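You operate a simulated robot arm through the tools that you are given. There is no shell and no other tool.

The job below is to be done with a simulated robot arm. You get a single attempt, and the scene is never put back.

JOB
Swap the dryer's pink bottle for a blue one, with the inlet valve closed and the air bled off.
Fine: pink one into the spent tub, the spare blue one stays, lid closed, then the inlet valve open till the gauge is back up. Set down upright: pink bottle, blue bottle. Where these are worked on the way, their far stop is far enough and under half their travel is too little: inlet valve.

It is judged by the outcome, as a careful person would: the job done as asked, and still so three seconds after it is handed in. It fails if anything else is knocked over, pushed out of place, dropped, spilled or broken. A push-on lid holds only when it is set on centred and level and pressed home; a screw cap is set on level and turned clockwise until tight.

ROBOT AND FRAMES
A 6-joint arm with a two-finger parallel gripper, fixed in place. Base frame: the origin is on the floor under the middle of its stand, x ahead of it, y to its left, z up; the work surface is at about z = 0.85. Units: m, degrees, N and s.
With the tool pointing down near the work surface it reaches from about 0.58 to 0.94 m from the base axis. Its first joint turns from -149.0 to 149.0 degrees. Payload 3.43 kg.
The tool frame sits at the grasp point between the pads (the TCP): z along the fingers, y along the line on which they close. The tips reach 0.034 m beyond it. Largest opening 0.128 m; finger width 0.024, thickness 0.012; the body of the gripper, 0.048 by 0.13 m, starts 0.096 m behind the TCP.
Orientation is that of the tool frame in the base frame, as a unit quaternion [w, x, y, z]. With the fingers straight down and closing along the base's y, the tool's x points along the base's -x, its y along +y and its z along -z.

CONTROLS
- The arm moves only by the tool step_arm. Its argument "series" is a list of rows, each a list of 3 entries, a list of its own where there are three numbers: the shift along the base's x, y, z in m, then the turn, a rotation vector about the base's x, y, z in degrees, then the finger opening in m, from 0 to 0.128. In form: [[[tx, ty, tz], [wx, wy, wz], jaw], ...]. A call has 1 to 20 rows; each row is the pose to reach, as a shift and turn from the pose commanded when the call began. A row lasts 0.2 s, in which the tool goes at most 0.05 m and 8.6 degrees; a call with a longer step from one row to the next is refused whole, and so is a gripper value outside its range. A pose out of reach is approached as far as the arm can. The call stops where the force on the tool passes 90 N (or 10 N more than at its start, if that is more) or the arm is blocked; 0.2 s more then pass. The fingers move at their own pace (about 0.108 m/s each) and stop on an object; they squeeze with about 26 N. The grip force told is the motor's: it shows also when the fingers shut on nothing. Time passes only in rows, and 0.2 s behind the last, so rows that repeat a pose let the fingers close. It gives the time, the measured TCP pose, the force on the tool (base axes), the opening and the grip force at its end, in the units of the frame above (readings bear some noise), with the torque about the TCP (base axes, N m) and any sound that the robot's microphone picked up, and new pictures: "pictures" is both (left out), scene, wrist or none.
- Cameras (640 x 400 px; columns grow to the right, rows downward): "scene" is fixed at [0.0502, 0.5008, 1.6534]; the picture's right is [0.35, -0.94, 0.00], its down [-0.79, -0.29, -0.55] and it looks along [0.51, 0.19, -0.84] (base axes); focal length 327 px, centre (320, 200). "wrist" rides on the gripper at [0.076, -0.011, -0.16] in the tool frame; the picture's right is [0.15, 0.99, 0.00], its down [-0.88, 0.13, -0.46] and it looks along [-0.45, 0.07, 0.89] (tool axes); focal length 234 px, centre (320, 200). There is no depth. A picture from a camera that has moved, and an enlarged one, comes with that camera's place and axes in the base frame and with its lens.
- slide_trunk(by): slides the trunk up (or, below 0, down) by that many m; the arm rides with it, the base frame stays. It gives what a move gives, with no picture.
- enlarge(camera, box): a new picture of the part [left, top, right, bottom] of that camera's present view, enlarged. It takes no simulated time.
- sign_off(): hands the job in; it is judged then, once.

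Places have to be worked out from the pictures, the camera data and where the tool is seen. Open the gripper and draw the arm clear of the work before you hand the job in, unless the task says otherwise.

The tools are called after ">>>" as name(argument=value, ...) on one line, values as JSON. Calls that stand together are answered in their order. step_arm: Moves the arm, as the interface text tells. Its arguments: {"type":"object","properties":{"series":{"type":"array","items":{"type":"array"}},"pictures":{"type":"string","enum":["both","scene","wrist","none"]}},"required":["series"]} The other tools are called the same way: slide_trunk (by) moves the trunk up or down; enlarge (camera, box) takes an enlarged picture of a part of a camera's view; sign_off () hands the job in.

At the start:

```text
time_s: 0.0
eef_pos: [0.6691, 0.4821, 1.2048]
ee_rot: [0.004, 0.001, 1.0, 0.004]
force: [31.9, 24.1, -72.2]
ft_torque: [-2.37, -0.72, -1.27]
finger_gap: 0.1281
gripper_force: 0.0
trunk travel left (down, up): [-0.675, 0.035]
```

scene: 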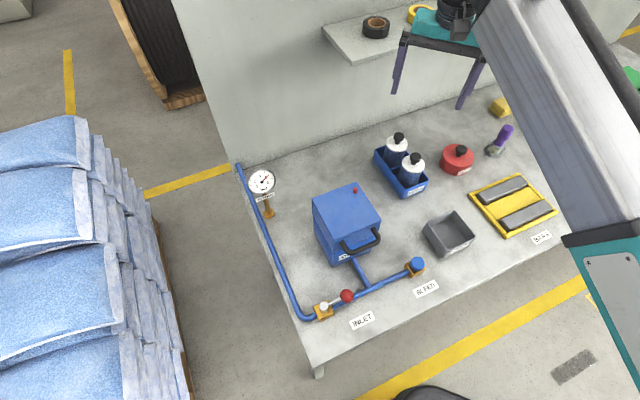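
wrist: 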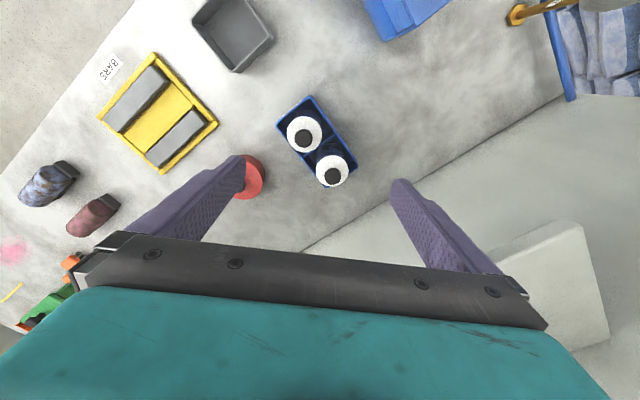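

The scene shows a workbench with a blue box (dryer) piped to an inlet valve and a bleed valve, a gauge, a blue tray with two bottles and a grey tub. I'll enlarge the views to read details first.

>>> enlarge(camera="scene", box=[230, 150, 450, 340])

>>> enlarge(camera="scene", box=[360, 110, 580, 300])

>>> enlarge(camera="scene", box=[235, 155, 295, 215])

>>> enlarge(camera="wrist", box=[190, 0, 450, 200])

```text
2.11 times, centred on (340, 245) of scene
camera zoom: at [0.0502, 0.5008, 1.6534], right [0.35, -0.94, 0.0], down [-0.79, -0.29, -0.55], along [0.51, 0.19, -0.84], focal length 688 px, centre (278, 105)
```

zoom: 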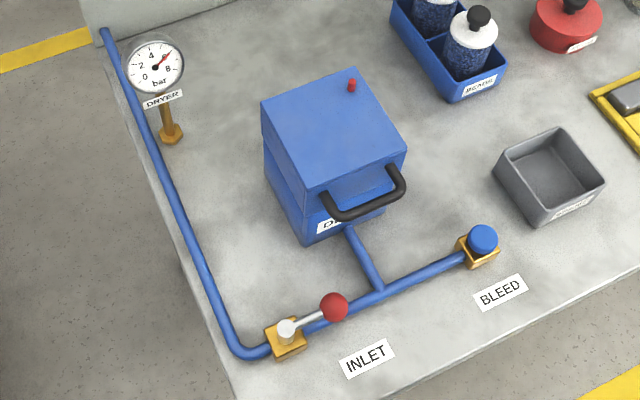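

```text
2.11 times, centred on (470, 205) of scene
camera zoom: at [0.0502, 0.5008, 1.6534], right [0.35, -0.94, 0.0], down [-0.79, -0.29, -0.55], along [0.51, 0.19, -0.84], focal length 688 px, centre (4, 190)
```

zoom: 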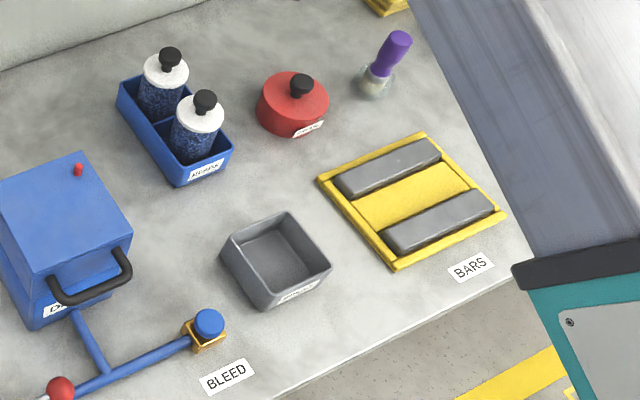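

```text
6.67 times, centred on (265, 185) of scene
camera zoom: at [0.0502, 0.5008, 1.6534], right [0.35, -0.94, 0.0], down [-0.79, -0.29, -0.55], along [0.51, 0.19, -0.84], focal length 2178 px, centre (687, 300)
```

zoom: 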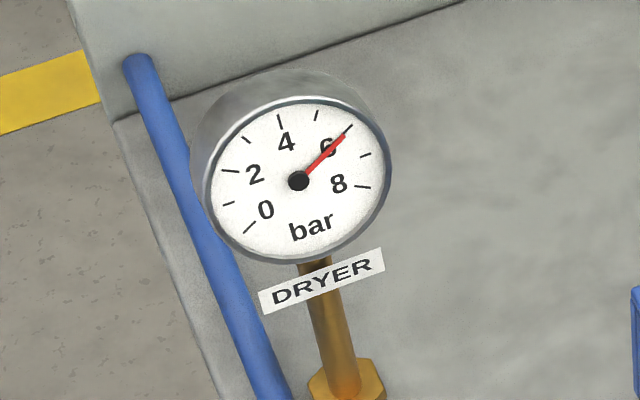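

```text
2.00 times, centred on (320, 100) of wrist
camera zoom: at [0.591, 0.47, 1.3653], right [-0.15, 0.99, 0.01], down [0.88, 0.13, 0.47], along [0.46, 0.07, -0.89], focal length 468 px, centre (320, 400)
```

zoom: 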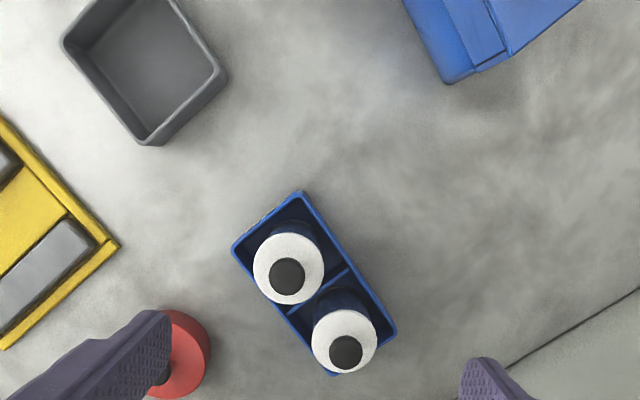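

From the two views I triangulate the bottles in the tray at about (0.68, 0.46) and (0.74, 0.517), with cap tops near z≈0.98. The dryer is near (0.43, 0.58), the inlet near (0.235, 0.56) and the bleed near (0.41, 0.39). I'll move the wrist camera over the dryer, turned to face the bench, for a closer look.

>>> step_arm(series=[[[-0.03, 0.008, 0.006], [0, 0, 5.25], 0.128], [[-0.06, 0.016, 0.012], [0, 0, 10.5], 0.128], [[-0.09, 0.024, 0.018], [0, 0, 15.75], 0.128], [[-0.12, 0.032, 0.025], [0, 0, 21], 0.128], [[-0.15, 0.04, 0.032], [0, 0, 26.25], 0.128], [[-0.18, 0.048, 0.04], [0, 0, 31.5], 0.128], [[-0.21, 0.056, 0.045], [0, 0, 36.75], 0.128], [[-0.24, 0.064, 0.055], [0, 0, 42], 0.128], [[-0.27, 0.07, 0.065], [0, 0, 42], 0.128], [[-0.27, 0.07, 0.065], [0, 0, 42], 0.128]])

```text
time_s: 0.4
eef_pos: [0.6501, 0.4908, 1.2107]
ee_rot: [0.012, -0.027, 1.0, 0.008]
force: [11.0, -1.2, -15.1]
ft_torque: [0.71, 0.54, 0.45]
finger_gap: 0.128
gripper_force: 0.0
trunk travel left (down, up): [-0.675, 0.035]
stopped in row 2: the force on the tool passed its limit at 114 N (the readings are from after the stop); the commanded pose is now the measured one
camera wrist: at [0.57, 0.4735, 1.369], right [-0.2, 0.98, 0.01], down [0.86, 0.17, 0.48], along [0.47, 0.11, -0.88], focal length 234 px, centre (320, 200)
```

scene: 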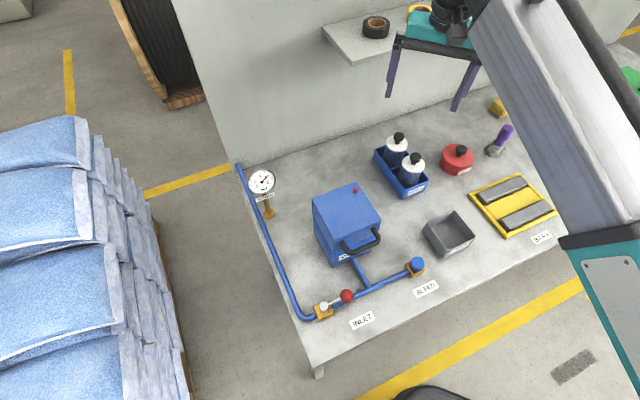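
wrist: 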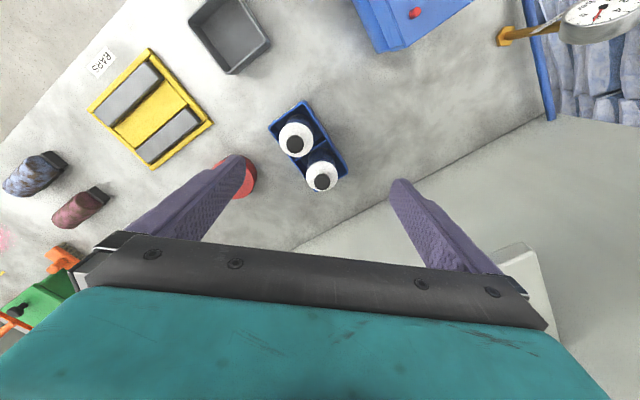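

The move stopped on a force limit, possibly a start-up transient or too quick a motion, because nothing appears to be touching. I'll hold still briefly to read the resting force.

>>> step_arm(series=[[[0, 0, 0], [0, 0, 0], 0.128], [[0, 0, 0], [0, 0, 0], 0.128]], pictures="none")

```text
time_s: 1.0
eef_pos: [0.6498, 0.4923, 1.2109]
ee_rot: [0.013, -0.026, 1.0, 0.008]
force: [13.3, 3.6, -24.9]
ft_torque: [0.18, 0.2, 0.09]
finger_gap: 0.1281
gripper_force: 0.0
trunk travel left (down, up): [-0.675, 0.035]
```

The static force is about 28 N, which may be a tool-weight bias. I'll make a small, slow move away from the wall and watch how it changes.

>>> step_arm(series=[[[-0.01, -0.005, 0.0], [0, 0, 0], 0.128], [[-0.02, -0.01, 0.0], [0, 0, 0], 0.128], [[-0.03, -0.015, 0], [0, 0, 0], 0.128], [[-0.03, -0.015, 0], [0, 0, 0], 0.128], [[-0.03, -0.015, 0], [0, 0, 0], 0.128]], pictures="none")

```text
time_s: 2.2
eef_pos: [0.6224, 0.4788, 1.21]
ee_rot: [0.017, -0.026, 0.999, 0.011]
force: [42.2, -2.8, -70.1]
ft_torque: [2.91, 1.16, 1.71]
finger_gap: 0.1282
gripper_force: 0.2
trunk travel left (down, up): [-0.675, 0.035]
```

Moving inward raised the force (+x, −z), so something is resisting. I'll enlarge around the gripper, shelf and wall to see whether there is contact.

>>> enlarge(camera="scene", box=[310, 0, 510, 125])

>>> enlarge(camera="wrist", box=[320, 150, 640, 350])

>>> enlarge(camera="scene", box=[440, 0, 640, 400])

```text
3.20 times, centred on (410, 62) of scene
camera zoom: at [0.0502, 0.5008, 1.6534], right [0.35, -0.94, 0.0], down [-0.79, -0.29, -0.55], along [0.51, 0.19, -0.84], focal length 1046 px, centre (32, 640)
```

zoom: 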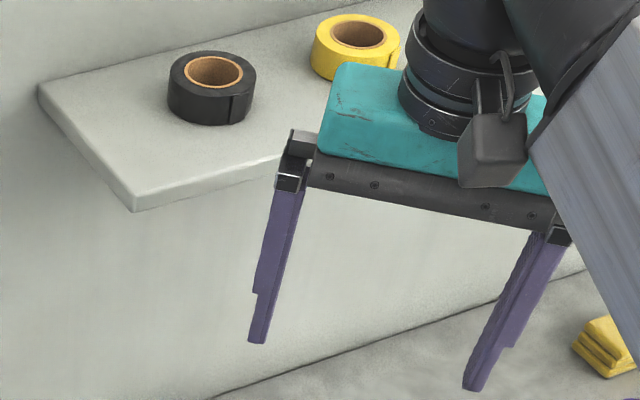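

```text
2.00 times, centred on (480, 250) of wrist
camera zoom: at [0.5412, 0.46, 1.3687], right [-0.2, 0.98, 0.02], down [0.86, 0.17, 0.49], along [0.47, 0.11, -0.87], focal length 468 px, centre (0, 100)
```

zoom: 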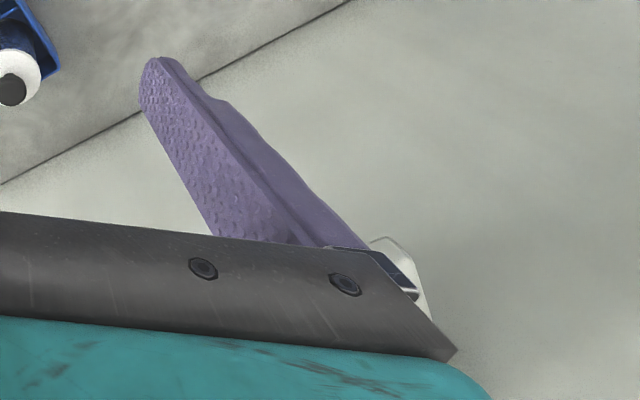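

```text
1.00 times, centred on (540, 200) of scene (not enlarged: the box is as wide or as high as the picture)
camera zoom: at [0.0502, 0.5008, 1.6534], right [0.35, -0.94, 0.0], down [-0.79, -0.29, -0.55], along [0.51, 0.19, -0.84], focal length 327 px, centre (100, 200)
```

zoom: 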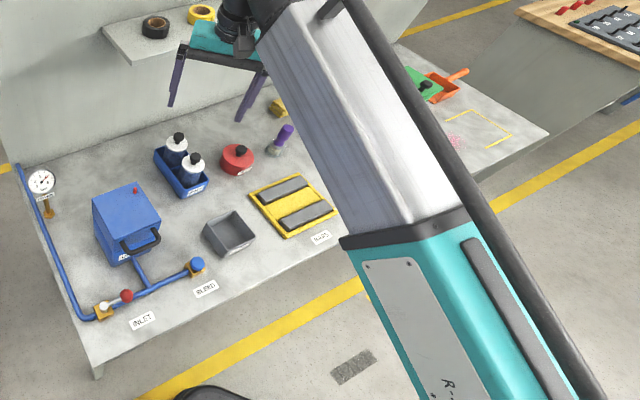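

The gripper is well clear of the shelf (by about 9 cm), so the resistance is probably the arm near a limit while folded at this height. I'll lower the tool a little, still above the bottle tops, and see if the force falls.

>>> step_arm(series=[[[0, 0, -0.015], [0, 0, 0], 0.128], [[0, 0, -0.03], [0, 0, 0], 0.128], [[0, 0, -0.045], [0, 0, 0], 0.128], [[0, 0, -0.06], [0, 0, 0], 0.128], [[0, 0, -0.06], [0, 0, 0], 0.128], [[0, 0, -0.06], [0, 0, 0], 0.128]], pictures="none")

```text
time_s: 3.6
eef_pos: [0.621, 0.4778, 1.1506]
ee_rot: [0.011, -0.027, 1.0, 0.008]
force: [0.9, 0.1, 1.0]
ft_torque: [-0.02, 0.0, -0.01]
finger_gap: 0.1278
gripper_force: 0.1
trunk travel left (down, up): [-0.675, 0.035]
```

The force vanished on lowering, so it was the arm's own upper limit at this reach. I'll raise the trunk 3 cm for headroom, then keep the tool lower as I move toward the dryer.

>>> slide_trunk(by=0.03)

```text
time_s: 4.4
eef_pos: [0.62, 0.478, 1.1796]
ee_rot: [0.01, -0.027, 1.0, 0.009]
force: [-0.4, 0.3, -0.8]
ft_torque: [-0.01, -0.01, 0.02]
finger_gap: 0.1279
gripper_force: 0.0
trunk travel left (down, up): [-0.705, 0.005]
```

Next I'll turn the tool toward the bench heading and bring the camera in over the dryer, at a lower height.

>>> step_arm(series=[[[-0.02, 0.003, -0.01], [0, 0, 4], 0.128], [[-0.04, 0.006, -0.02], [0, 0, 8], 0.128], [[-0.06, 0.01, -0.03], [0, 0, 12], 0.128], [[-0.08, 0.014, -0.04], [0, 0, 16], 0.128], [[-0.1, 0.018, -0.05], [0, 0, 20], 0.128], [[-0.12, 0.022, -0.05], [0, 0, 24], 0.128], [[-0.14, 0.026, -0.05], [0, 0, 28], 0.128], [[-0.16, 0.03, -0.05], [0, 0, 32], 0.128], [[-0.18, 0.035, -0.05], [0, 0, 36], 0.128], [[-0.2, 0.04, -0.05], [0, 0, 39], 0.128], [[-0.2, 0.04, -0.05], [0, 0, 39], 0.128]])

```text
time_s: 6.8
eef_pos: [0.4217, 0.5185, 1.1309]
ee_rot: [0.008, -0.36, 0.933, 0.011]
force: [-0.3, -0.4, 0.0]
ft_torque: [0.01, -0.01, 0.02]
finger_gap: 0.1278
gripper_force: 0.1
trunk travel left (down, up): [-0.705, 0.005]
camera wrist: at [0.3701, 0.4542, 1.2889], right [-0.77, 0.63, 0.01], down [0.56, 0.67, 0.48], along [0.3, 0.38, -0.88], focal length 234 px, centre (320, 200)
```

scene: 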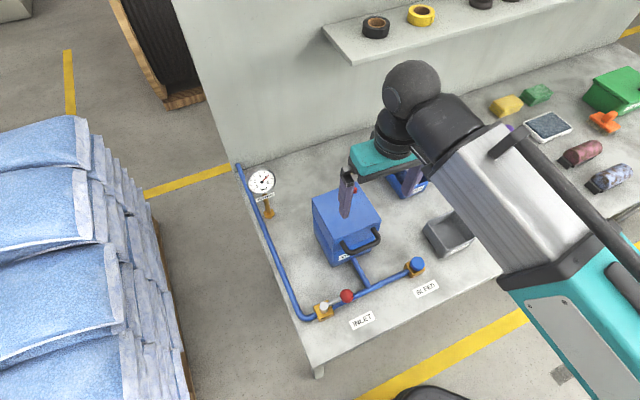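
wrist: 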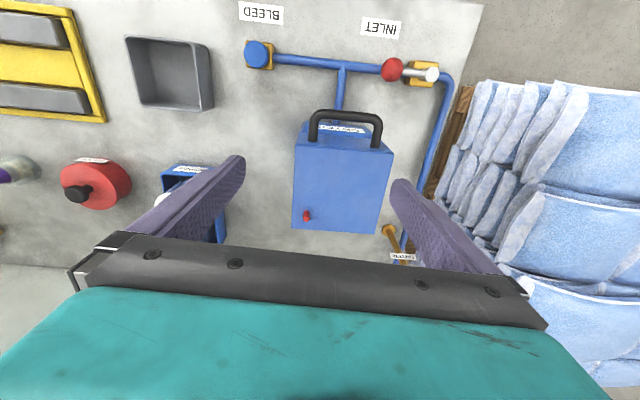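

The view is now almost aligned with the bench. I'll enlarge the valve, bleed and lid handle.

>>> enlarge(camera="wrist", box=[230, 0, 470, 150])

>>> enlarge(camera="wrist", box=[280, 95, 400, 245])

>>> enlarge(camera="scene", box=[300, 160, 430, 330])

```text
2.67 times, centred on (350, 75) of wrist
camera zoom: at [0.3701, 0.4542, 1.2889], right [-0.77, 0.63, 0.01], down [0.56, 0.67, 0.48], along [0.3, 0.38, -0.88], focal length 624 px, centre (240, 533)
```

zoom: 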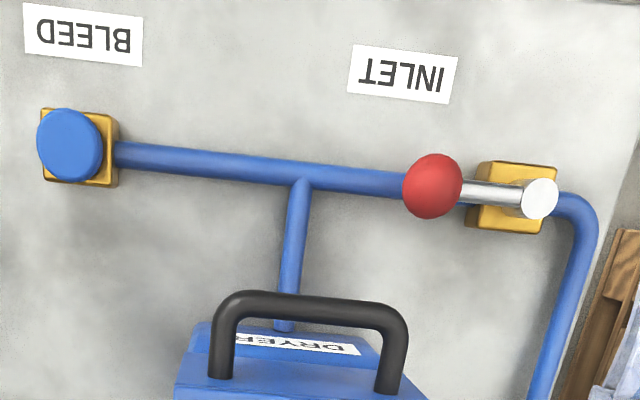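

```text
2.67 times, centred on (340, 170) of wrist
camera zoom: at [0.3701, 0.4542, 1.2889], right [-0.77, 0.63, 0.01], down [0.56, 0.67, 0.48], along [0.3, 0.38, -0.88], focal length 624 px, centre (267, 280)
```

zoom: 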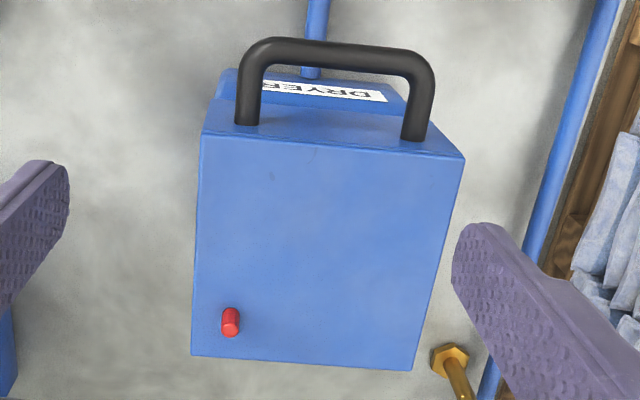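

```text
2.35 times, centred on (365, 245) of scene
camera zoom: at [0.0502, 0.5008, 1.6534], right [0.35, -0.94, 0.0], down [-0.79, -0.29, -0.55], along [0.51, 0.19, -0.84], focal length 769 px, centre (214, 94)
```

zoom: 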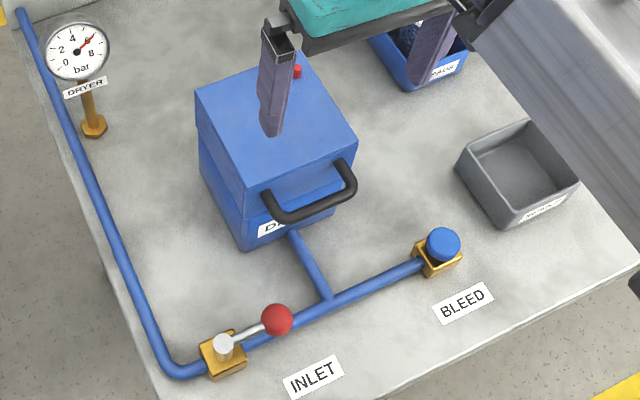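

The bench axes are turned about 45° in the base frame. Triangulation puts the inlet pivot at (0.242, 0.562), the lever ball at (0.283, 0.521, 0.900) and the bleed knob top at (0.423, 0.382, 0.89). The lid is centred near (0.439, 0.583) with its top at z≈1.004, and the handle bar is at about (0.371, 0.518, 0.979). I'll zoom in closer on the valve, bleed knob and lid seam.

>>> enlarge(camera="wrist", box=[365, 40, 465, 105])

>>> enlarge(camera="wrist", box=[225, 20, 305, 90])

>>> enlarge(camera="scene", box=[305, 180, 390, 270])

>>> enlarge(camera="scene", box=[300, 270, 370, 330])

```text
6.15 times, centred on (415, 72) of wrist
camera zoom: at [0.3701, 0.4542, 1.2889], right [-0.77, 0.63, 0.01], down [0.56, 0.67, 0.48], along [0.3, 0.38, -0.88], focal length 1441 px, centre (-265, 985)
```

zoom: 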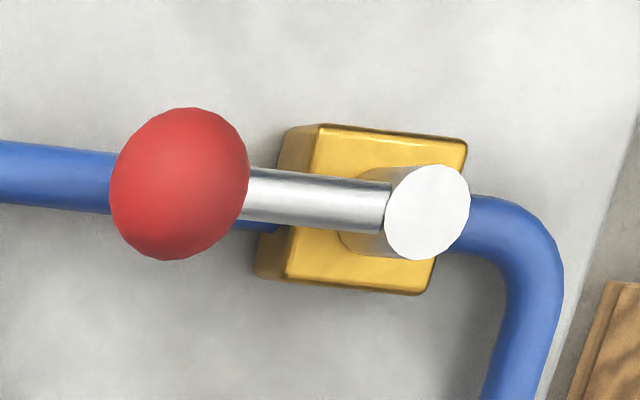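

```text
5.71 times, centred on (265, 55) of wrist
camera zoom: at [0.3701, 0.4542, 1.2889], right [-0.77, 0.63, 0.01], down [0.56, 0.67, 0.48], along [0.3, 0.38, -0.88], focal length 1338 px, centre (634, 1029)
```

zoom: 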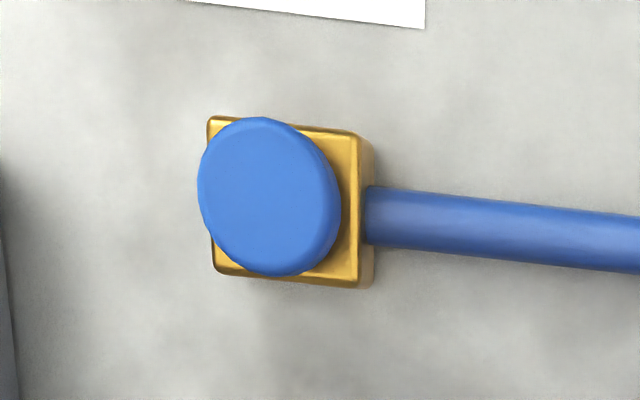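

```text
4.44 times, centred on (348, 225) of scene
camera zoom: at [0.0502, 0.5008, 1.6534], right [0.35, -0.94, 0.0], down [-0.79, -0.29, -0.55], along [0.51, 0.19, -0.84], focal length 1452 px, centre (198, 89)
```

zoom: 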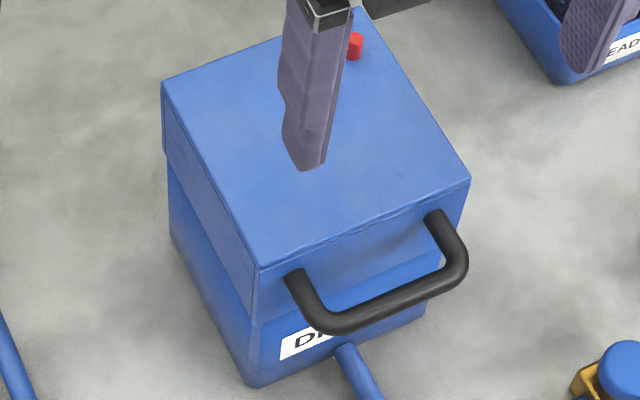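

```text
6.67 times, centred on (335, 300) of scene
camera zoom: at [0.0502, 0.5008, 1.6534], right [0.35, -0.94, 0.0], down [-0.79, -0.29, -0.55], along [0.51, 0.19, -0.84], focal length 2178 px, centre (220, -467)
```

zoom: 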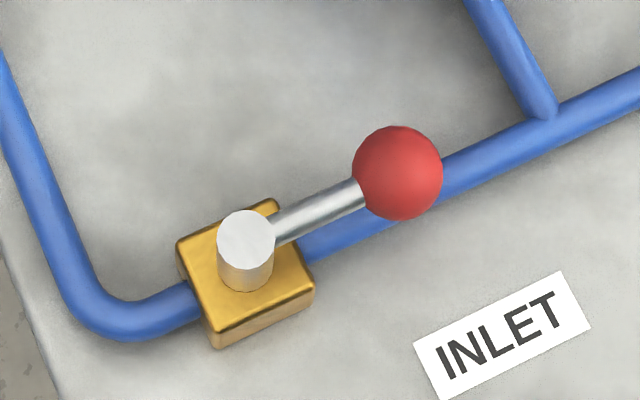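

The lid is about 7 cm thick, overhangs the base and has its handle at the front, so it is presumably hinged at the rear. I'll first correct the ~1.5° tilt, move above the inlet ball and partly close the fingers.

>>> step_arm(series=[[[-0.03, 0.0, 0.0], [-0.5, 0.13, 0], 0.1], [[-0.06, 0.0, 0.0], [-1.0, 0.26, 0], 0.08], [[-0.09, 0.0, -0.01], [-1.5, 0.4, 0], 0.06], [[-0.12, 0.001, -0.02], [-1.5, 0.4, 0], 0.056], [[-0.139, 0.0025, -0.03], [-1.5, 0.4, 0], 0.056], [[-0.139, 0.0025, -0.03], [-1.5, 0.4, 0], 0.056]], pictures="wrist")

```text
time_s: 8.2
eef_pos: [0.2796, 0.5194, 1.1007]
ee_rot: [0.0, -0.359, 0.933, 0.0]
force: [-1.2, 0.0, 0.0]
ft_torque: [0.0, -0.01, 0.04]
finger_gap: 0.056
gripper_force: 0.1
trunk travel left (down, up): [-0.705, 0.005]
camera wrist: at [0.2303, 0.4603, 1.2598], right [-0.77, 0.64, 0.0], down [0.57, 0.69, 0.46], along [0.29, 0.35, -0.89], focal length 234 px, centre (320, 200)
```

wrist: 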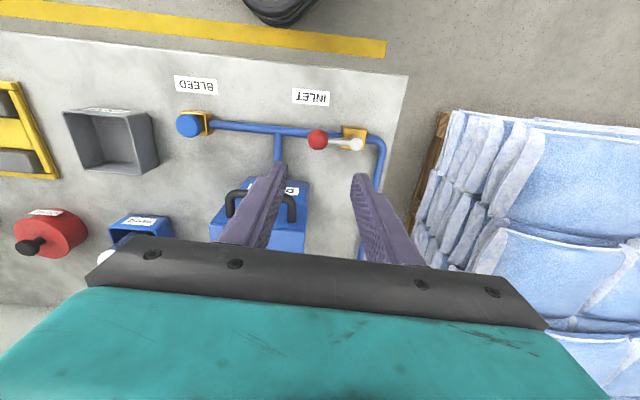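

The tool is now exactly vertical, and the ball re-measures at (0.284, 0.519), which agrees. I'll turn the wrist about 93° so the fingers straddle the lever, staying at this height.

>>> step_arm(series=[[[0.001, 0.0, 0], [0, 0, 8.4], 0.056], [[0.002, 0.0, 0], [0, 0, 16.8], 0.056], [[0.003, 0.0, 0], [0, 0, 25.2], 0.056], [[0.004, 0.001, 0], [0, 0, 33.6], 0.056], [[0.004, 0.001, 0], [0, 0, 42], 0.056], [[0.004, 0.001, 0], [0, 0, 50.4], 0.056], [[0.004, 0.001, 0], [0, 0, 58.8], 0.056], [[0.004, 0.001, 0], [0, 0, 67.2], 0.056], [[0.004, 0.001, 0], [0, 0, 75.6], 0.056], [[0.004, 0.001, 0], [0, 0, 84], 0.056], [[0.004, 0.001, 0], [0, 0, 92], 0.056], [[0.004, 0.001, 0], [0, 0, 92], 0.056]])

```text
time_s: 10.8
eef_pos: [0.2845, 0.5201, 1.0993]
ee_rot: [0.001, 0.921, -0.389, 0.0]
force: [-0.5, 0.5, -0.5]
ft_torque: [-0.02, -0.01, -0.02]
finger_gap: 0.056
gripper_force: 0.0
trunk travel left (down, up): [-0.705, 0.005]
camera wrist: at [0.344, 0.4738, 1.2609], right [-0.61, -0.79, 0.0], down [-0.71, 0.54, 0.46], along [-0.36, 0.28, -0.89], focal length 234 px, centre (320, 200)
```

scene: 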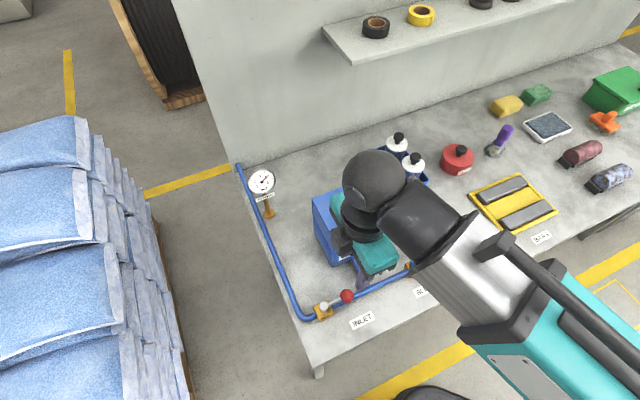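
wrist: 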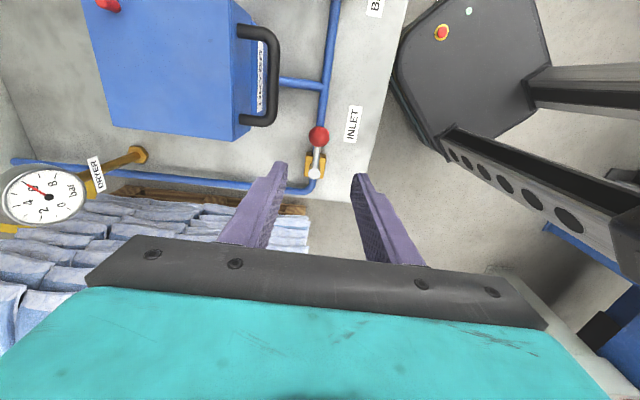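

The fingers now straddle the lever direction with room to spare. I'll descend so that the tips flank the red ball.

>>> step_arm(series=[[[0, 0, -0.03], [0, 0, 0], 0.056], [[0, 0, -0.06], [0, 0, 0], 0.056], [[0, 0, -0.09], [0, 0, 0], 0.056], [[0, 0, -0.12], [0, 0, 0], 0.056], [[0, 0, -0.145], [0, 0, 0], 0.056], [[0, 0, -0.16], [0, 0, 0], 0.056], [[0, 0, -0.175], [0, 0, 0], 0.056], [[0, 0, -0.175], [0, 0, 0], 0.056]])

```text
time_s: 12.6
eef_pos: [0.2871, 0.5207, 0.9263]
ee_rot: [0.0, 0.921, -0.39, 0.0]
force: [0.9, -0.9, -0.2]
ft_torque: [0.01, -0.02, -0.02]
finger_gap: 0.0563
gripper_force: 0.0
trunk travel left (down, up): [-0.705, 0.005]
camera wrist: at [0.3464, 0.4743, 1.0857], right [-0.61, -0.79, 0.0], down [-0.71, 0.54, 0.46], along [-0.36, 0.28, -0.89], focal length 234 px, centre (320, 200)
```

scene: 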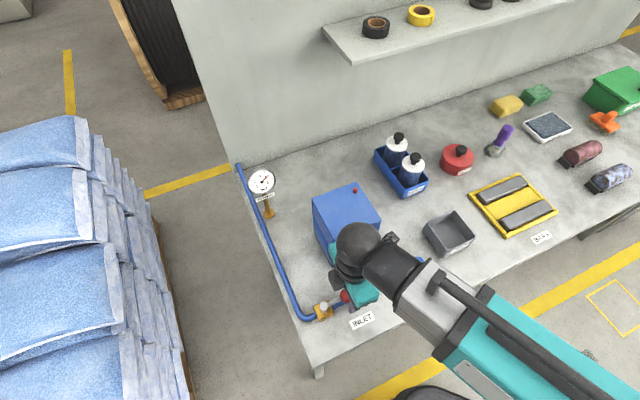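
wrist: 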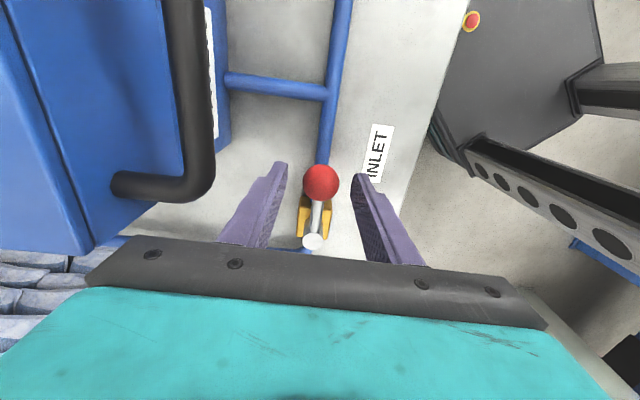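

The ball sits centred between the fingertips. I'll lower a few millimetres, narrow the fingers and try a small nudge toward the bench front (clockwise closing), watching the force.

>>> step_arm(series=[[[-0.002, 0.001, -0.006], [0, 0, 0], 0.042], [[-0.002, 0.001, -0.006], [0, 0, 0], 0.042], [[-0.0045, -0.0015, -0.006], [0, 0, 0], 0.042], [[-0.007, -0.004, -0.006], [0, 0, 0], 0.042], [[-0.0095, -0.0065, -0.006], [0, 0, 0], 0.042], [[-0.0105, -0.0075, -0.006], [0, 0, 0], 0.042]], pictures="wrist")

```text
time_s: 14.0
eef_pos: [0.2744, 0.5132, 0.9187]
ee_rot: [0.0, 0.921, -0.389, -0.001]
force: [0.6, -0.3, 0.0]
ft_torque: [-0.01, 0.0, -0.01]
finger_gap: 0.0421
gripper_force: 0.3
trunk travel left (down, up): [-0.705, 0.005]
camera wrist: at [0.3344, 0.4672, 1.0793], right [-0.61, -0.79, 0.0], down [-0.71, 0.54, 0.46], along [-0.36, 0.28, -0.89], focal length 234 px, centre (320, 200)
```

wrist: 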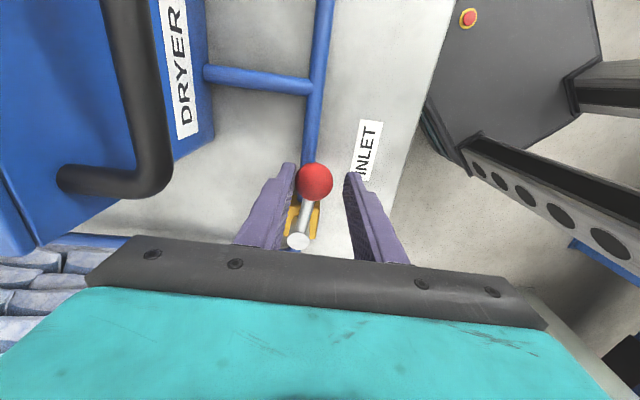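

The lever followed freely toward the front with almost no force (ball now near (0.2785, 0.516)), so clockwise is the closing direction. I'll continue along the arc about the pivot, yawing the tool with it.

>>> step_arm(series=[[[-0.007, -0.004, 0], [0, 0, -8], 0.042], [[-0.0145, -0.007, 0], [0, 0, -16], 0.042], [[-0.0223, -0.0089, 0], [0, 0, -24], 0.042], [[-0.0303, -0.0097, 0], [0, 0, -32], 0.042], [[-0.0383, -0.0094, 0], [0, 0, -40], 0.042], [[-0.0463, -0.0079, 0], [0, 0, -48], 0.042], [[-0.0463, -0.0079, 0], [0, 0, -48], 0.042]], pictures="wrist")

```text
time_s: 15.6
eef_pos: [0.2292, 0.5062, 0.918]
ee_rot: [0.0, -0.682, 0.731, 0.001]
force: [-0.2, 0.6, -0.1]
ft_torque: [-0.02, 0.05, -0.01]
finger_gap: 0.042
gripper_force: 0.2
trunk travel left (down, up): [-0.705, 0.005]
camera wrist: at [0.2341, 0.4288, 1.08], right [-1.0, -0.08, 0.0], down [-0.07, 0.89, 0.46], along [-0.04, 0.45, -0.89], focal length 234 px, centre (320, 200)
```

wrist: 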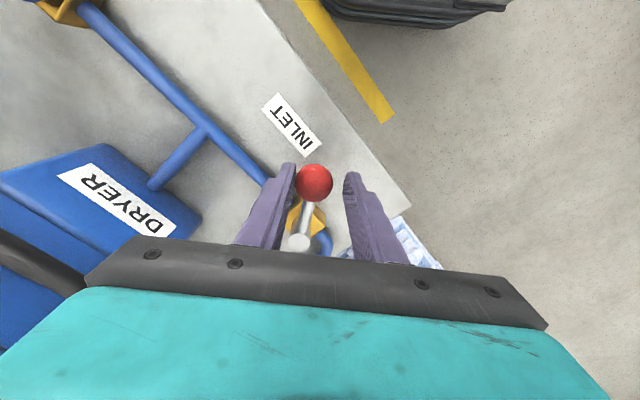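

The lever follows smoothly and is now about 60% turned. I'll continue to roughly 90°, watching for the stop.

>>> step_arm(series=[[[-0.0076, 0.0025, 0], [0, 0, -8], 0.042], [[-0.0148, 0.0061, 0], [0, 0, -16], 0.042], [[-0.0215, 0.0106, 0], [0, 0, -24], 0.042], [[-0.0274, 0.016, 0], [0, 0, -32], 0.042], [[-0.0274, 0.016, 0], [0, 0, -32], 0.042]])

```text
time_s: 16.8
eef_pos: [0.2012, 0.5214, 0.9191]
ee_rot: [0.0, -0.454, 0.891, 0.001]
force: [0.4, -0.4, -0.5]
ft_torque: [-0.05, -0.02, 0.02]
finger_gap: 0.0421
gripper_force: 0.0
trunk travel left (down, up): [-0.705, 0.005]
camera wrist: at [0.1641, 0.4542, 1.0798], right [-0.89, 0.46, 0.0], down [0.41, 0.79, 0.46], along [0.21, 0.4, -0.89], focal length 234 px, centre (320, 200)
```

scene: 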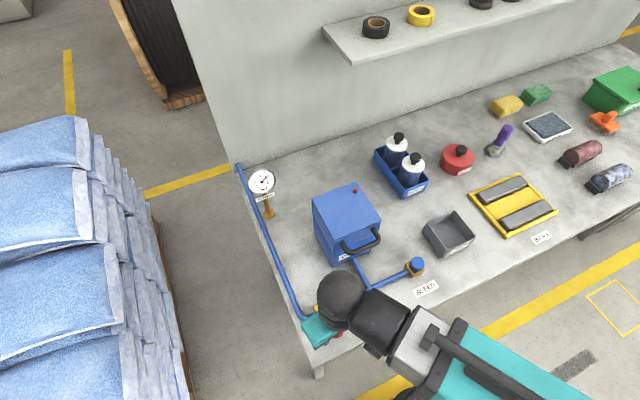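
wrist: 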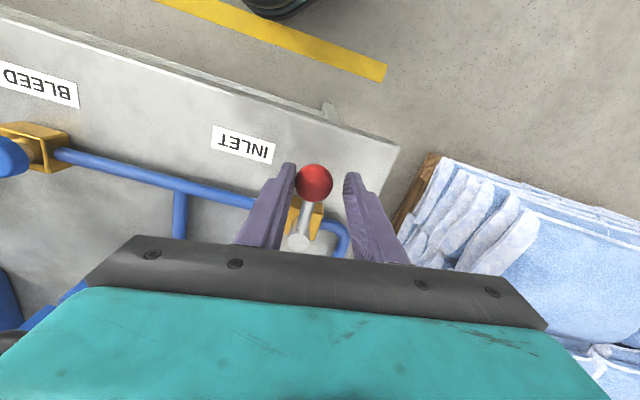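

The lever is at about 87°. I'll push the last few degrees gently to find the stop.

>>> step_arm(series=[[[-0.0025, 0.003, 0], [0, 0, -4], 0.042], [[-0.0051, 0.0062, 0], [0, 0, -8], 0.042], [[-0.0051, 0.0062, 0], [0, 0, -8], 0.042]], pictures="wrist")

```text
time_s: 17.6
eef_pos: [0.1968, 0.5279, 0.9193]
ee_rot: [0.001, -0.39, 0.921, 0.0]
force: [11.3, -4.0, -0.7]
ft_torque: [-0.01, -0.23, 0.12]
finger_gap: 0.0483
gripper_force: 5.3
trunk travel left (down, up): [-0.705, 0.005]
camera wrist: at [0.1512, 0.4649, 1.0803], right [-0.81, 0.58, 0.0], down [0.52, 0.72, 0.46], along [0.27, 0.37, -0.89], focal length 234 px, centre (320, 200)
```

wrist: 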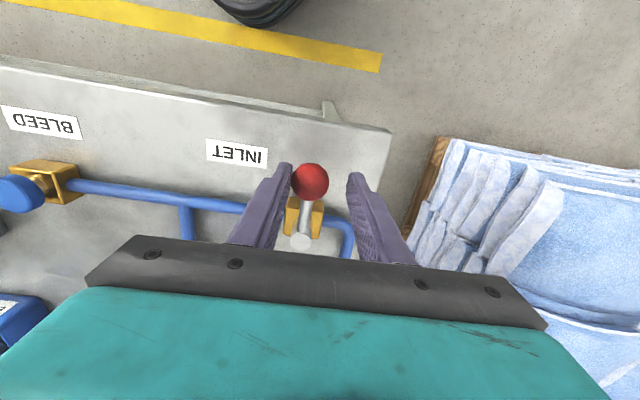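

The force rose to about 12 N and the fingers were pushed apart, so the lever is at its closed stop (azimuth about −136°, 90° from open). I'll back off, open the fingers and lift clear, then zoom on the bleed.

>>> step_arm(series=[[[0.003, -0.004, 0], [0, 0, 0], 0.056], [[0.003, -0.004, 0], [0, 0, 0], 0.06], [[0.003, -0.004, 0.03], [0, 0, 0], 0.06], [[0.003, -0.004, 0.06], [0, 0, 0], 0.06], [[0.003, -0.004, 0.09], [0, 0, 0], 0.06], [[0.003, -0.004, 0.09], [0, 0, 0], 0.06]])

>>> enlarge(camera="scene", box=[235, 155, 295, 215])

>>> enlarge(camera="scene", box=[390, 245, 440, 285])

>>> enlarge(camera="wrist", box=[60, 80, 380, 280])

```text
time_s: 19.0
eef_pos: [0.1973, 0.5228, 1.0097]
ee_rot: [0.0, -0.392, 0.92, 0.0]
force: [-0.3, 0.7, 0.3]
ft_torque: [-0.02, 0.03, 0.01]
finger_gap: 0.06
gripper_force: 0.0
trunk travel left (down, up): [-0.705, 0.005]
camera wrist: at [0.1512, 0.4599, 1.1701], right [-0.81, 0.58, 0.0], down [0.52, 0.72, 0.46], along [0.26, 0.37, -0.89], focal length 234 px, centre (320, 200)
```

scene: 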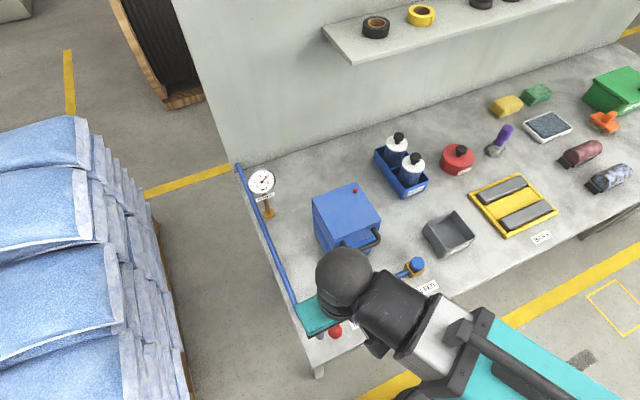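
wrist: 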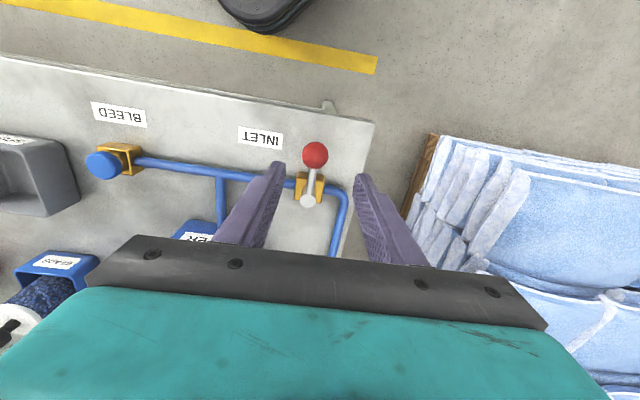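

```text
6.67 times, centred on (265, 185) of scene
camera zoom: at [0.0502, 0.5008, 1.6534], right [0.35, -0.94, 0.0], down [-0.79, -0.29, -0.55], along [0.51, 0.19, -0.84], focal length 2178 px, centre (687, 300)
```

zoom: 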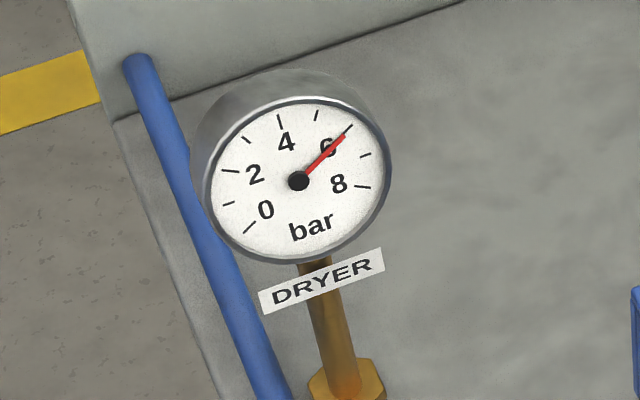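

```text
10.00 times, centred on (415, 265) of scene
camera zoom: at [0.0502, 0.5008, 1.6534], right [0.35, -0.94, 0.0], down [-0.79, -0.29, -0.55], along [0.51, 0.19, -0.84], focal length 3268 px, centre (-630, -450)
```

zoom: 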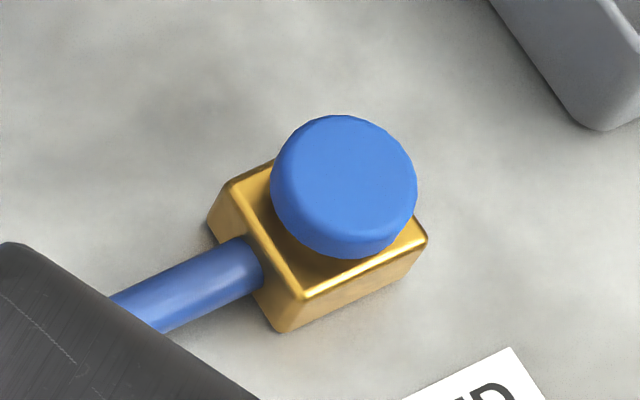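

```text
2.00 times, centred on (220, 180) of wrist
camera zoom: at [0.1512, 0.4599, 1.1701], right [-0.81, 0.58, 0.0], down [0.52, 0.72, 0.46], along [0.26, 0.37, -0.89], focal length 468 px, centre (520, 240)
```

zoom: 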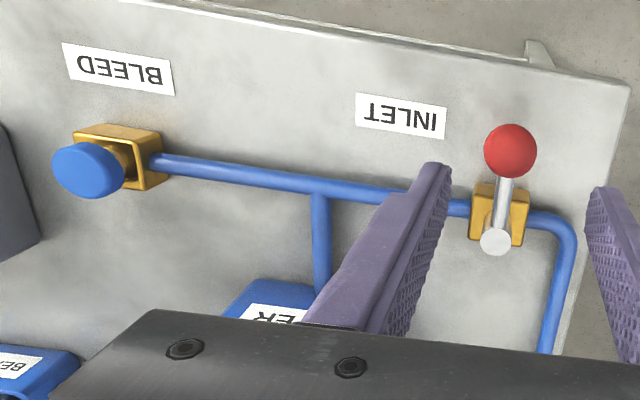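

The gauge still reads about 5.9 bar, and the bleed is a mushroom push-button on a stem. I'll close the fingers and move above it at (0.423, 0.382).

>>> step_arm(series=[[[0.035, -0.022, 0.02], [0, 0, 0], 0.03], [[0.075, -0.047, 0.03], [0, 0, 0], 0.0], [[0.115, -0.071, 0.03], [0, 0, 0], 0.0], [[0.155, -0.096, 0.03], [0, 0, 0], 0.0], [[0.195, -0.121, 0.03], [0, 0, 0], 0.0], [[0.224, -0.14, 0.02], [0, 0, 0], 0.0], [[0.224, -0.14, 0.0], [0, 0, 0], 0.0], [[0.224, -0.14, 0.0], [0, 0, 0], 0.0]])

```text
time_s: 20.8
eef_pos: [0.4215, 0.3841, 1.0067]
ee_rot: [0.0, -0.391, 0.92, 0.0]
force: [-0.4, 0.1, 0.1]
ft_torque: [-0.02, 0.0, 0.02]
finger_gap: 0.0
gripper_force: 25.7
trunk travel left (down, up): [-0.705, 0.005]
camera wrist: at [0.3765, 0.3224, 1.1685], right [-0.81, 0.58, 0.0], down [0.52, 0.72, 0.46], along [0.26, 0.37, -0.89], focal length 234 px, centre (320, 200)
```

scene: 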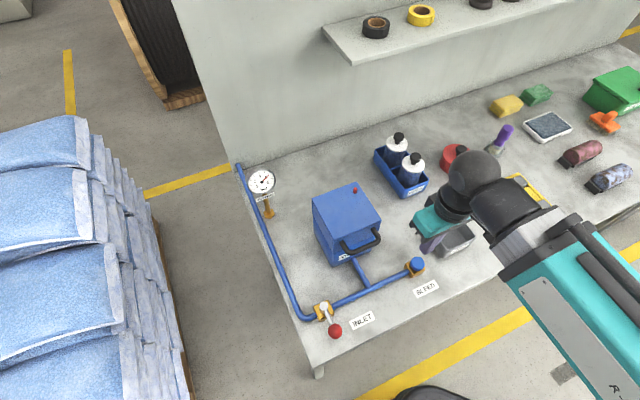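
wrist: 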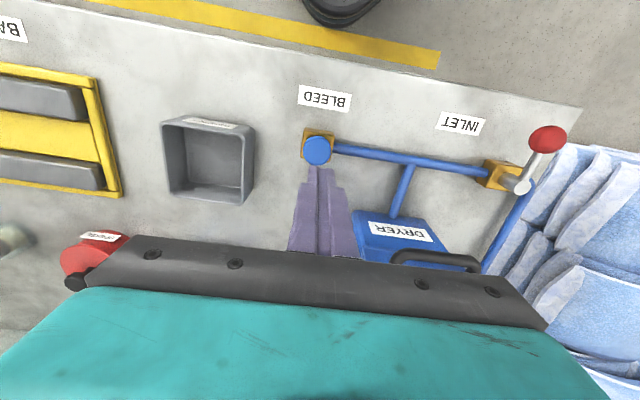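

The button re-measures at (0.422, 0.382), directly under the closed fingertips. I'll descend and press it gently.

>>> step_arm(series=[[[0.0, -0.002, -0.03], [0, 0, 0], 0.0], [[0.0, -0.002, -0.06], [0, 0, 0], 0.0], [[0.0, -0.002, -0.075], [0, 0, 0], 0.0], [[0.0, -0.002, -0.082], [0, 0, 0], 0.0], [[0.0, -0.002, -0.085], [0, 0, 0], 0.0], [[0.0, -0.002, -0.088], [0, 0, 0], 0.0], [[0.0, -0.002, -0.09], [0, 0, 0], 0.0]])

>>> enlarge(camera="scene", box=[235, 155, 295, 215])

>>> enlarge(camera="scene", box=[380, 220, 480, 290])

```text
time_s: 22.4
eef_pos: [0.4216, 0.3803, 0.9233]
ee_rot: [0.002, -0.392, 0.92, 0.001]
force: [5.9, -1.9, 40.1]
ft_torque: [-0.23, -0.07, 0.01]
finger_gap: 0.0
gripper_force: 25.7
trunk travel left (down, up): [-0.705, 0.005]
heard: click
camera wrist: at [0.3756, 0.317, 1.0836], right [-0.81, 0.58, 0.0], down [0.52, 0.72, 0.46], along [0.27, 0.38, -0.89], focal length 234 px, centre (320, 200)
```

scene: 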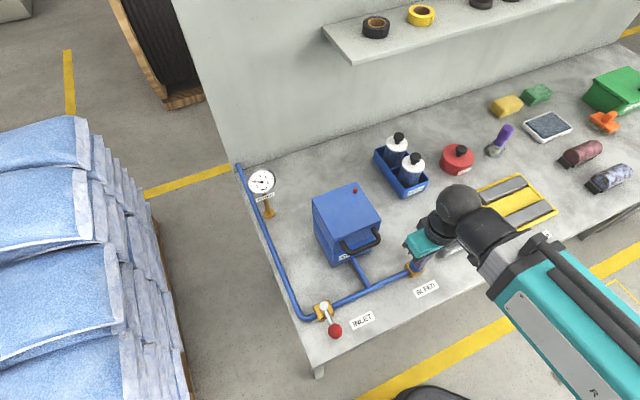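
wrist: 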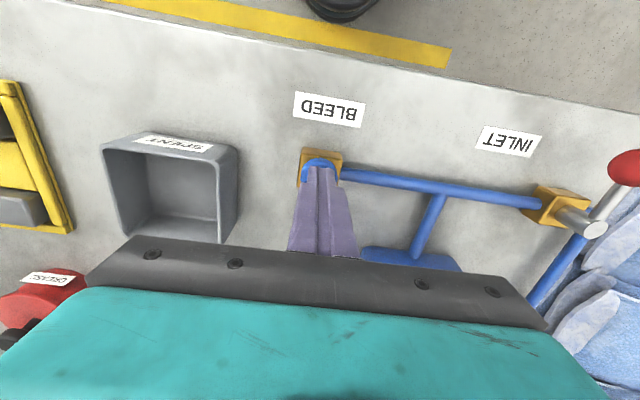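

```text
6.67 times, centred on (265, 185) of scene
camera zoom: at [0.0502, 0.5008, 1.6534], right [0.35, -0.94, 0.0], down [-0.79, -0.29, -0.55], along [0.51, 0.19, -0.84], focal length 2178 px, centre (687, 300)
```

zoom: 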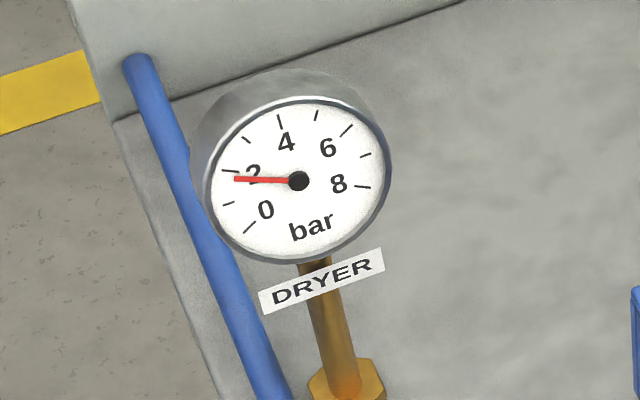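

```text
5.71 times, centred on (430, 255) of scene
camera zoom: at [0.0502, 0.5008, 1.6534], right [0.35, -0.94, 0.0], down [-0.79, -0.29, -0.55], along [0.51, 0.19, -0.84], focal length 1867 px, centre (-309, -114)
```

zoom: 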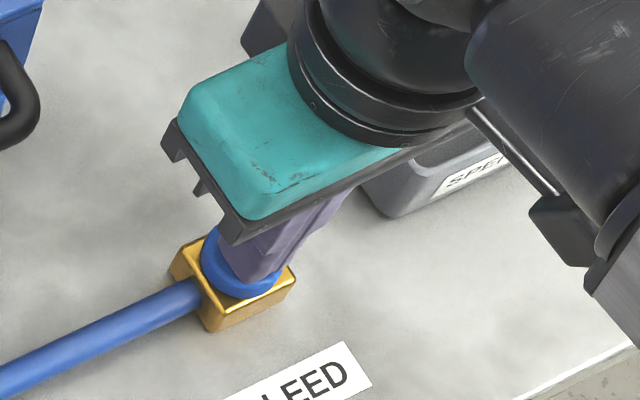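

A click was heard, and the gauge has dropped to about 1.7 bar. I'll keep holding the button until it reads zero.

>>> step_arm(series=[[[0, 0, 0], [0, 0, 0], 0.0], [[0, 0, 0], [0, 0, 0], 0.0], [[0, 0, 0], [0, 0, 0], 0.0], [[0, 0, 0], [0, 0, 0], 0.0], [[0, 0, 0], [0, 0, 0], 0.0], [[0, 0, 0], [0, 0, 0], 0.0], [[0, 0, 0], [0, 0, 0], 0.0], [[0, 0, 0], [0, 0, 0], 0.0], [[0, 0, 0], [0, 0, 0], 0.0], [[0, 0, 0], [0, 0, 0], 0.0], [[0, 0, 0], [0, 0, 0], 0.0], [[0, 0, 0], [0, 0, 0], 0.0], [[0, 0, 0], [0, 0, 0], 0.0], [[0, 0, 0], [0, 0, 0], 0.0], [[0, 0, 0], [0, 0, 0], 0.0]], pictures="none")

>>> enlarge(camera="scene", box=[235, 155, 295, 215])

```text
time_s: 25.6
eef_pos: [0.4223, 0.3786, 0.9221]
ee_rot: [0.002, -0.391, 0.92, 0.001]
force: [14.7, 5.4, 56.6]
ft_torque: [0.02, -0.34, -0.02]
finger_gap: 0.0
gripper_force: 26.2
trunk travel left (down, up): [-0.705, 0.005]
```

```text
6.67 times, centred on (265, 185) of scene
camera zoom: at [0.0502, 0.5008, 1.6534], right [0.35, -0.94, 0.0], down [-0.79, -0.29, -0.55], along [0.51, 0.19, -0.84], focal length 2178 px, centre (687, 300)
```

zoom: 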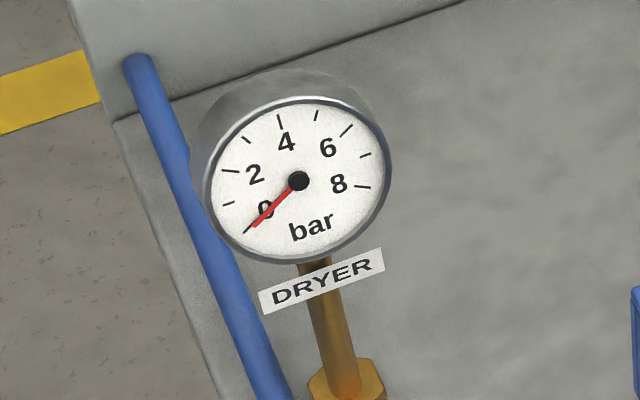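

The gauge reads 0. I'll release the button by lifting, then confirm that the gauge stays at zero.

>>> step_arm(series=[[[0, 0.002, 0.02], [0, 0, 0], 0.0], [[0, 0.002, 0.05], [0, 0, 0], 0.0], [[0, 0.002, 0.09], [0, 0, 0], 0.0], [[-0.01, 0.02, 0.13], [0, 0, 0], 0.02], [[-0.02, 0.05, 0.165], [0, 0, 0], 0.04], [[-0.02, 0.05, 0.165], [0, 0, 0], 0.05]])

>>> enlarge(camera="scene", box=[235, 155, 395, 275])

```text
time_s: 27.0
eef_pos: [0.4061, 0.4314, 1.0851]
ee_rot: [0.0, -0.391, 0.92, 0.001]
force: [-1.0, 0.4, 0.3]
ft_torque: [-0.01, 0.0, 0.0]
finger_gap: 0.0499
gripper_force: 0.1
trunk travel left (down, up): [-0.705, 0.005]
camera wrist: at [0.3607, 0.3684, 1.2467], right [-0.81, 0.58, 0.0], down [0.52, 0.72, 0.46], along [0.26, 0.37, -0.89], focal length 234 px, centre (320, 200)
```

scene: 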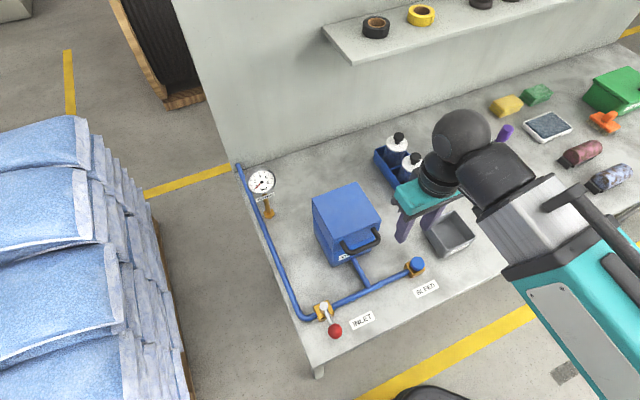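
wrist: 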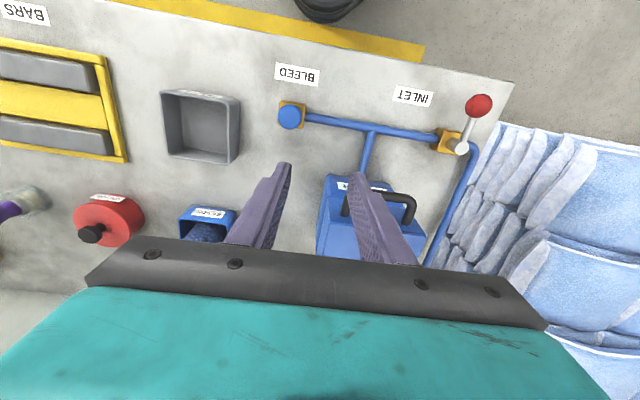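

```text
3.33 times, centred on (315, 215) of scene
camera zoom: at [0.0502, 0.5008, 1.6534], right [0.35, -0.94, 0.0], down [-0.79, -0.29, -0.55], along [0.51, 0.19, -0.84], focal length 1089 px, centre (337, 150)
```

zoom: 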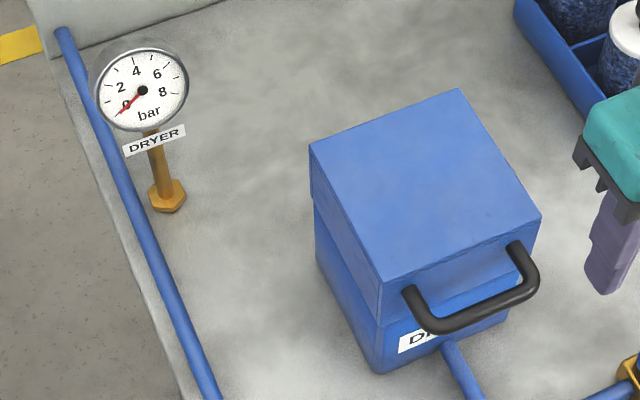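

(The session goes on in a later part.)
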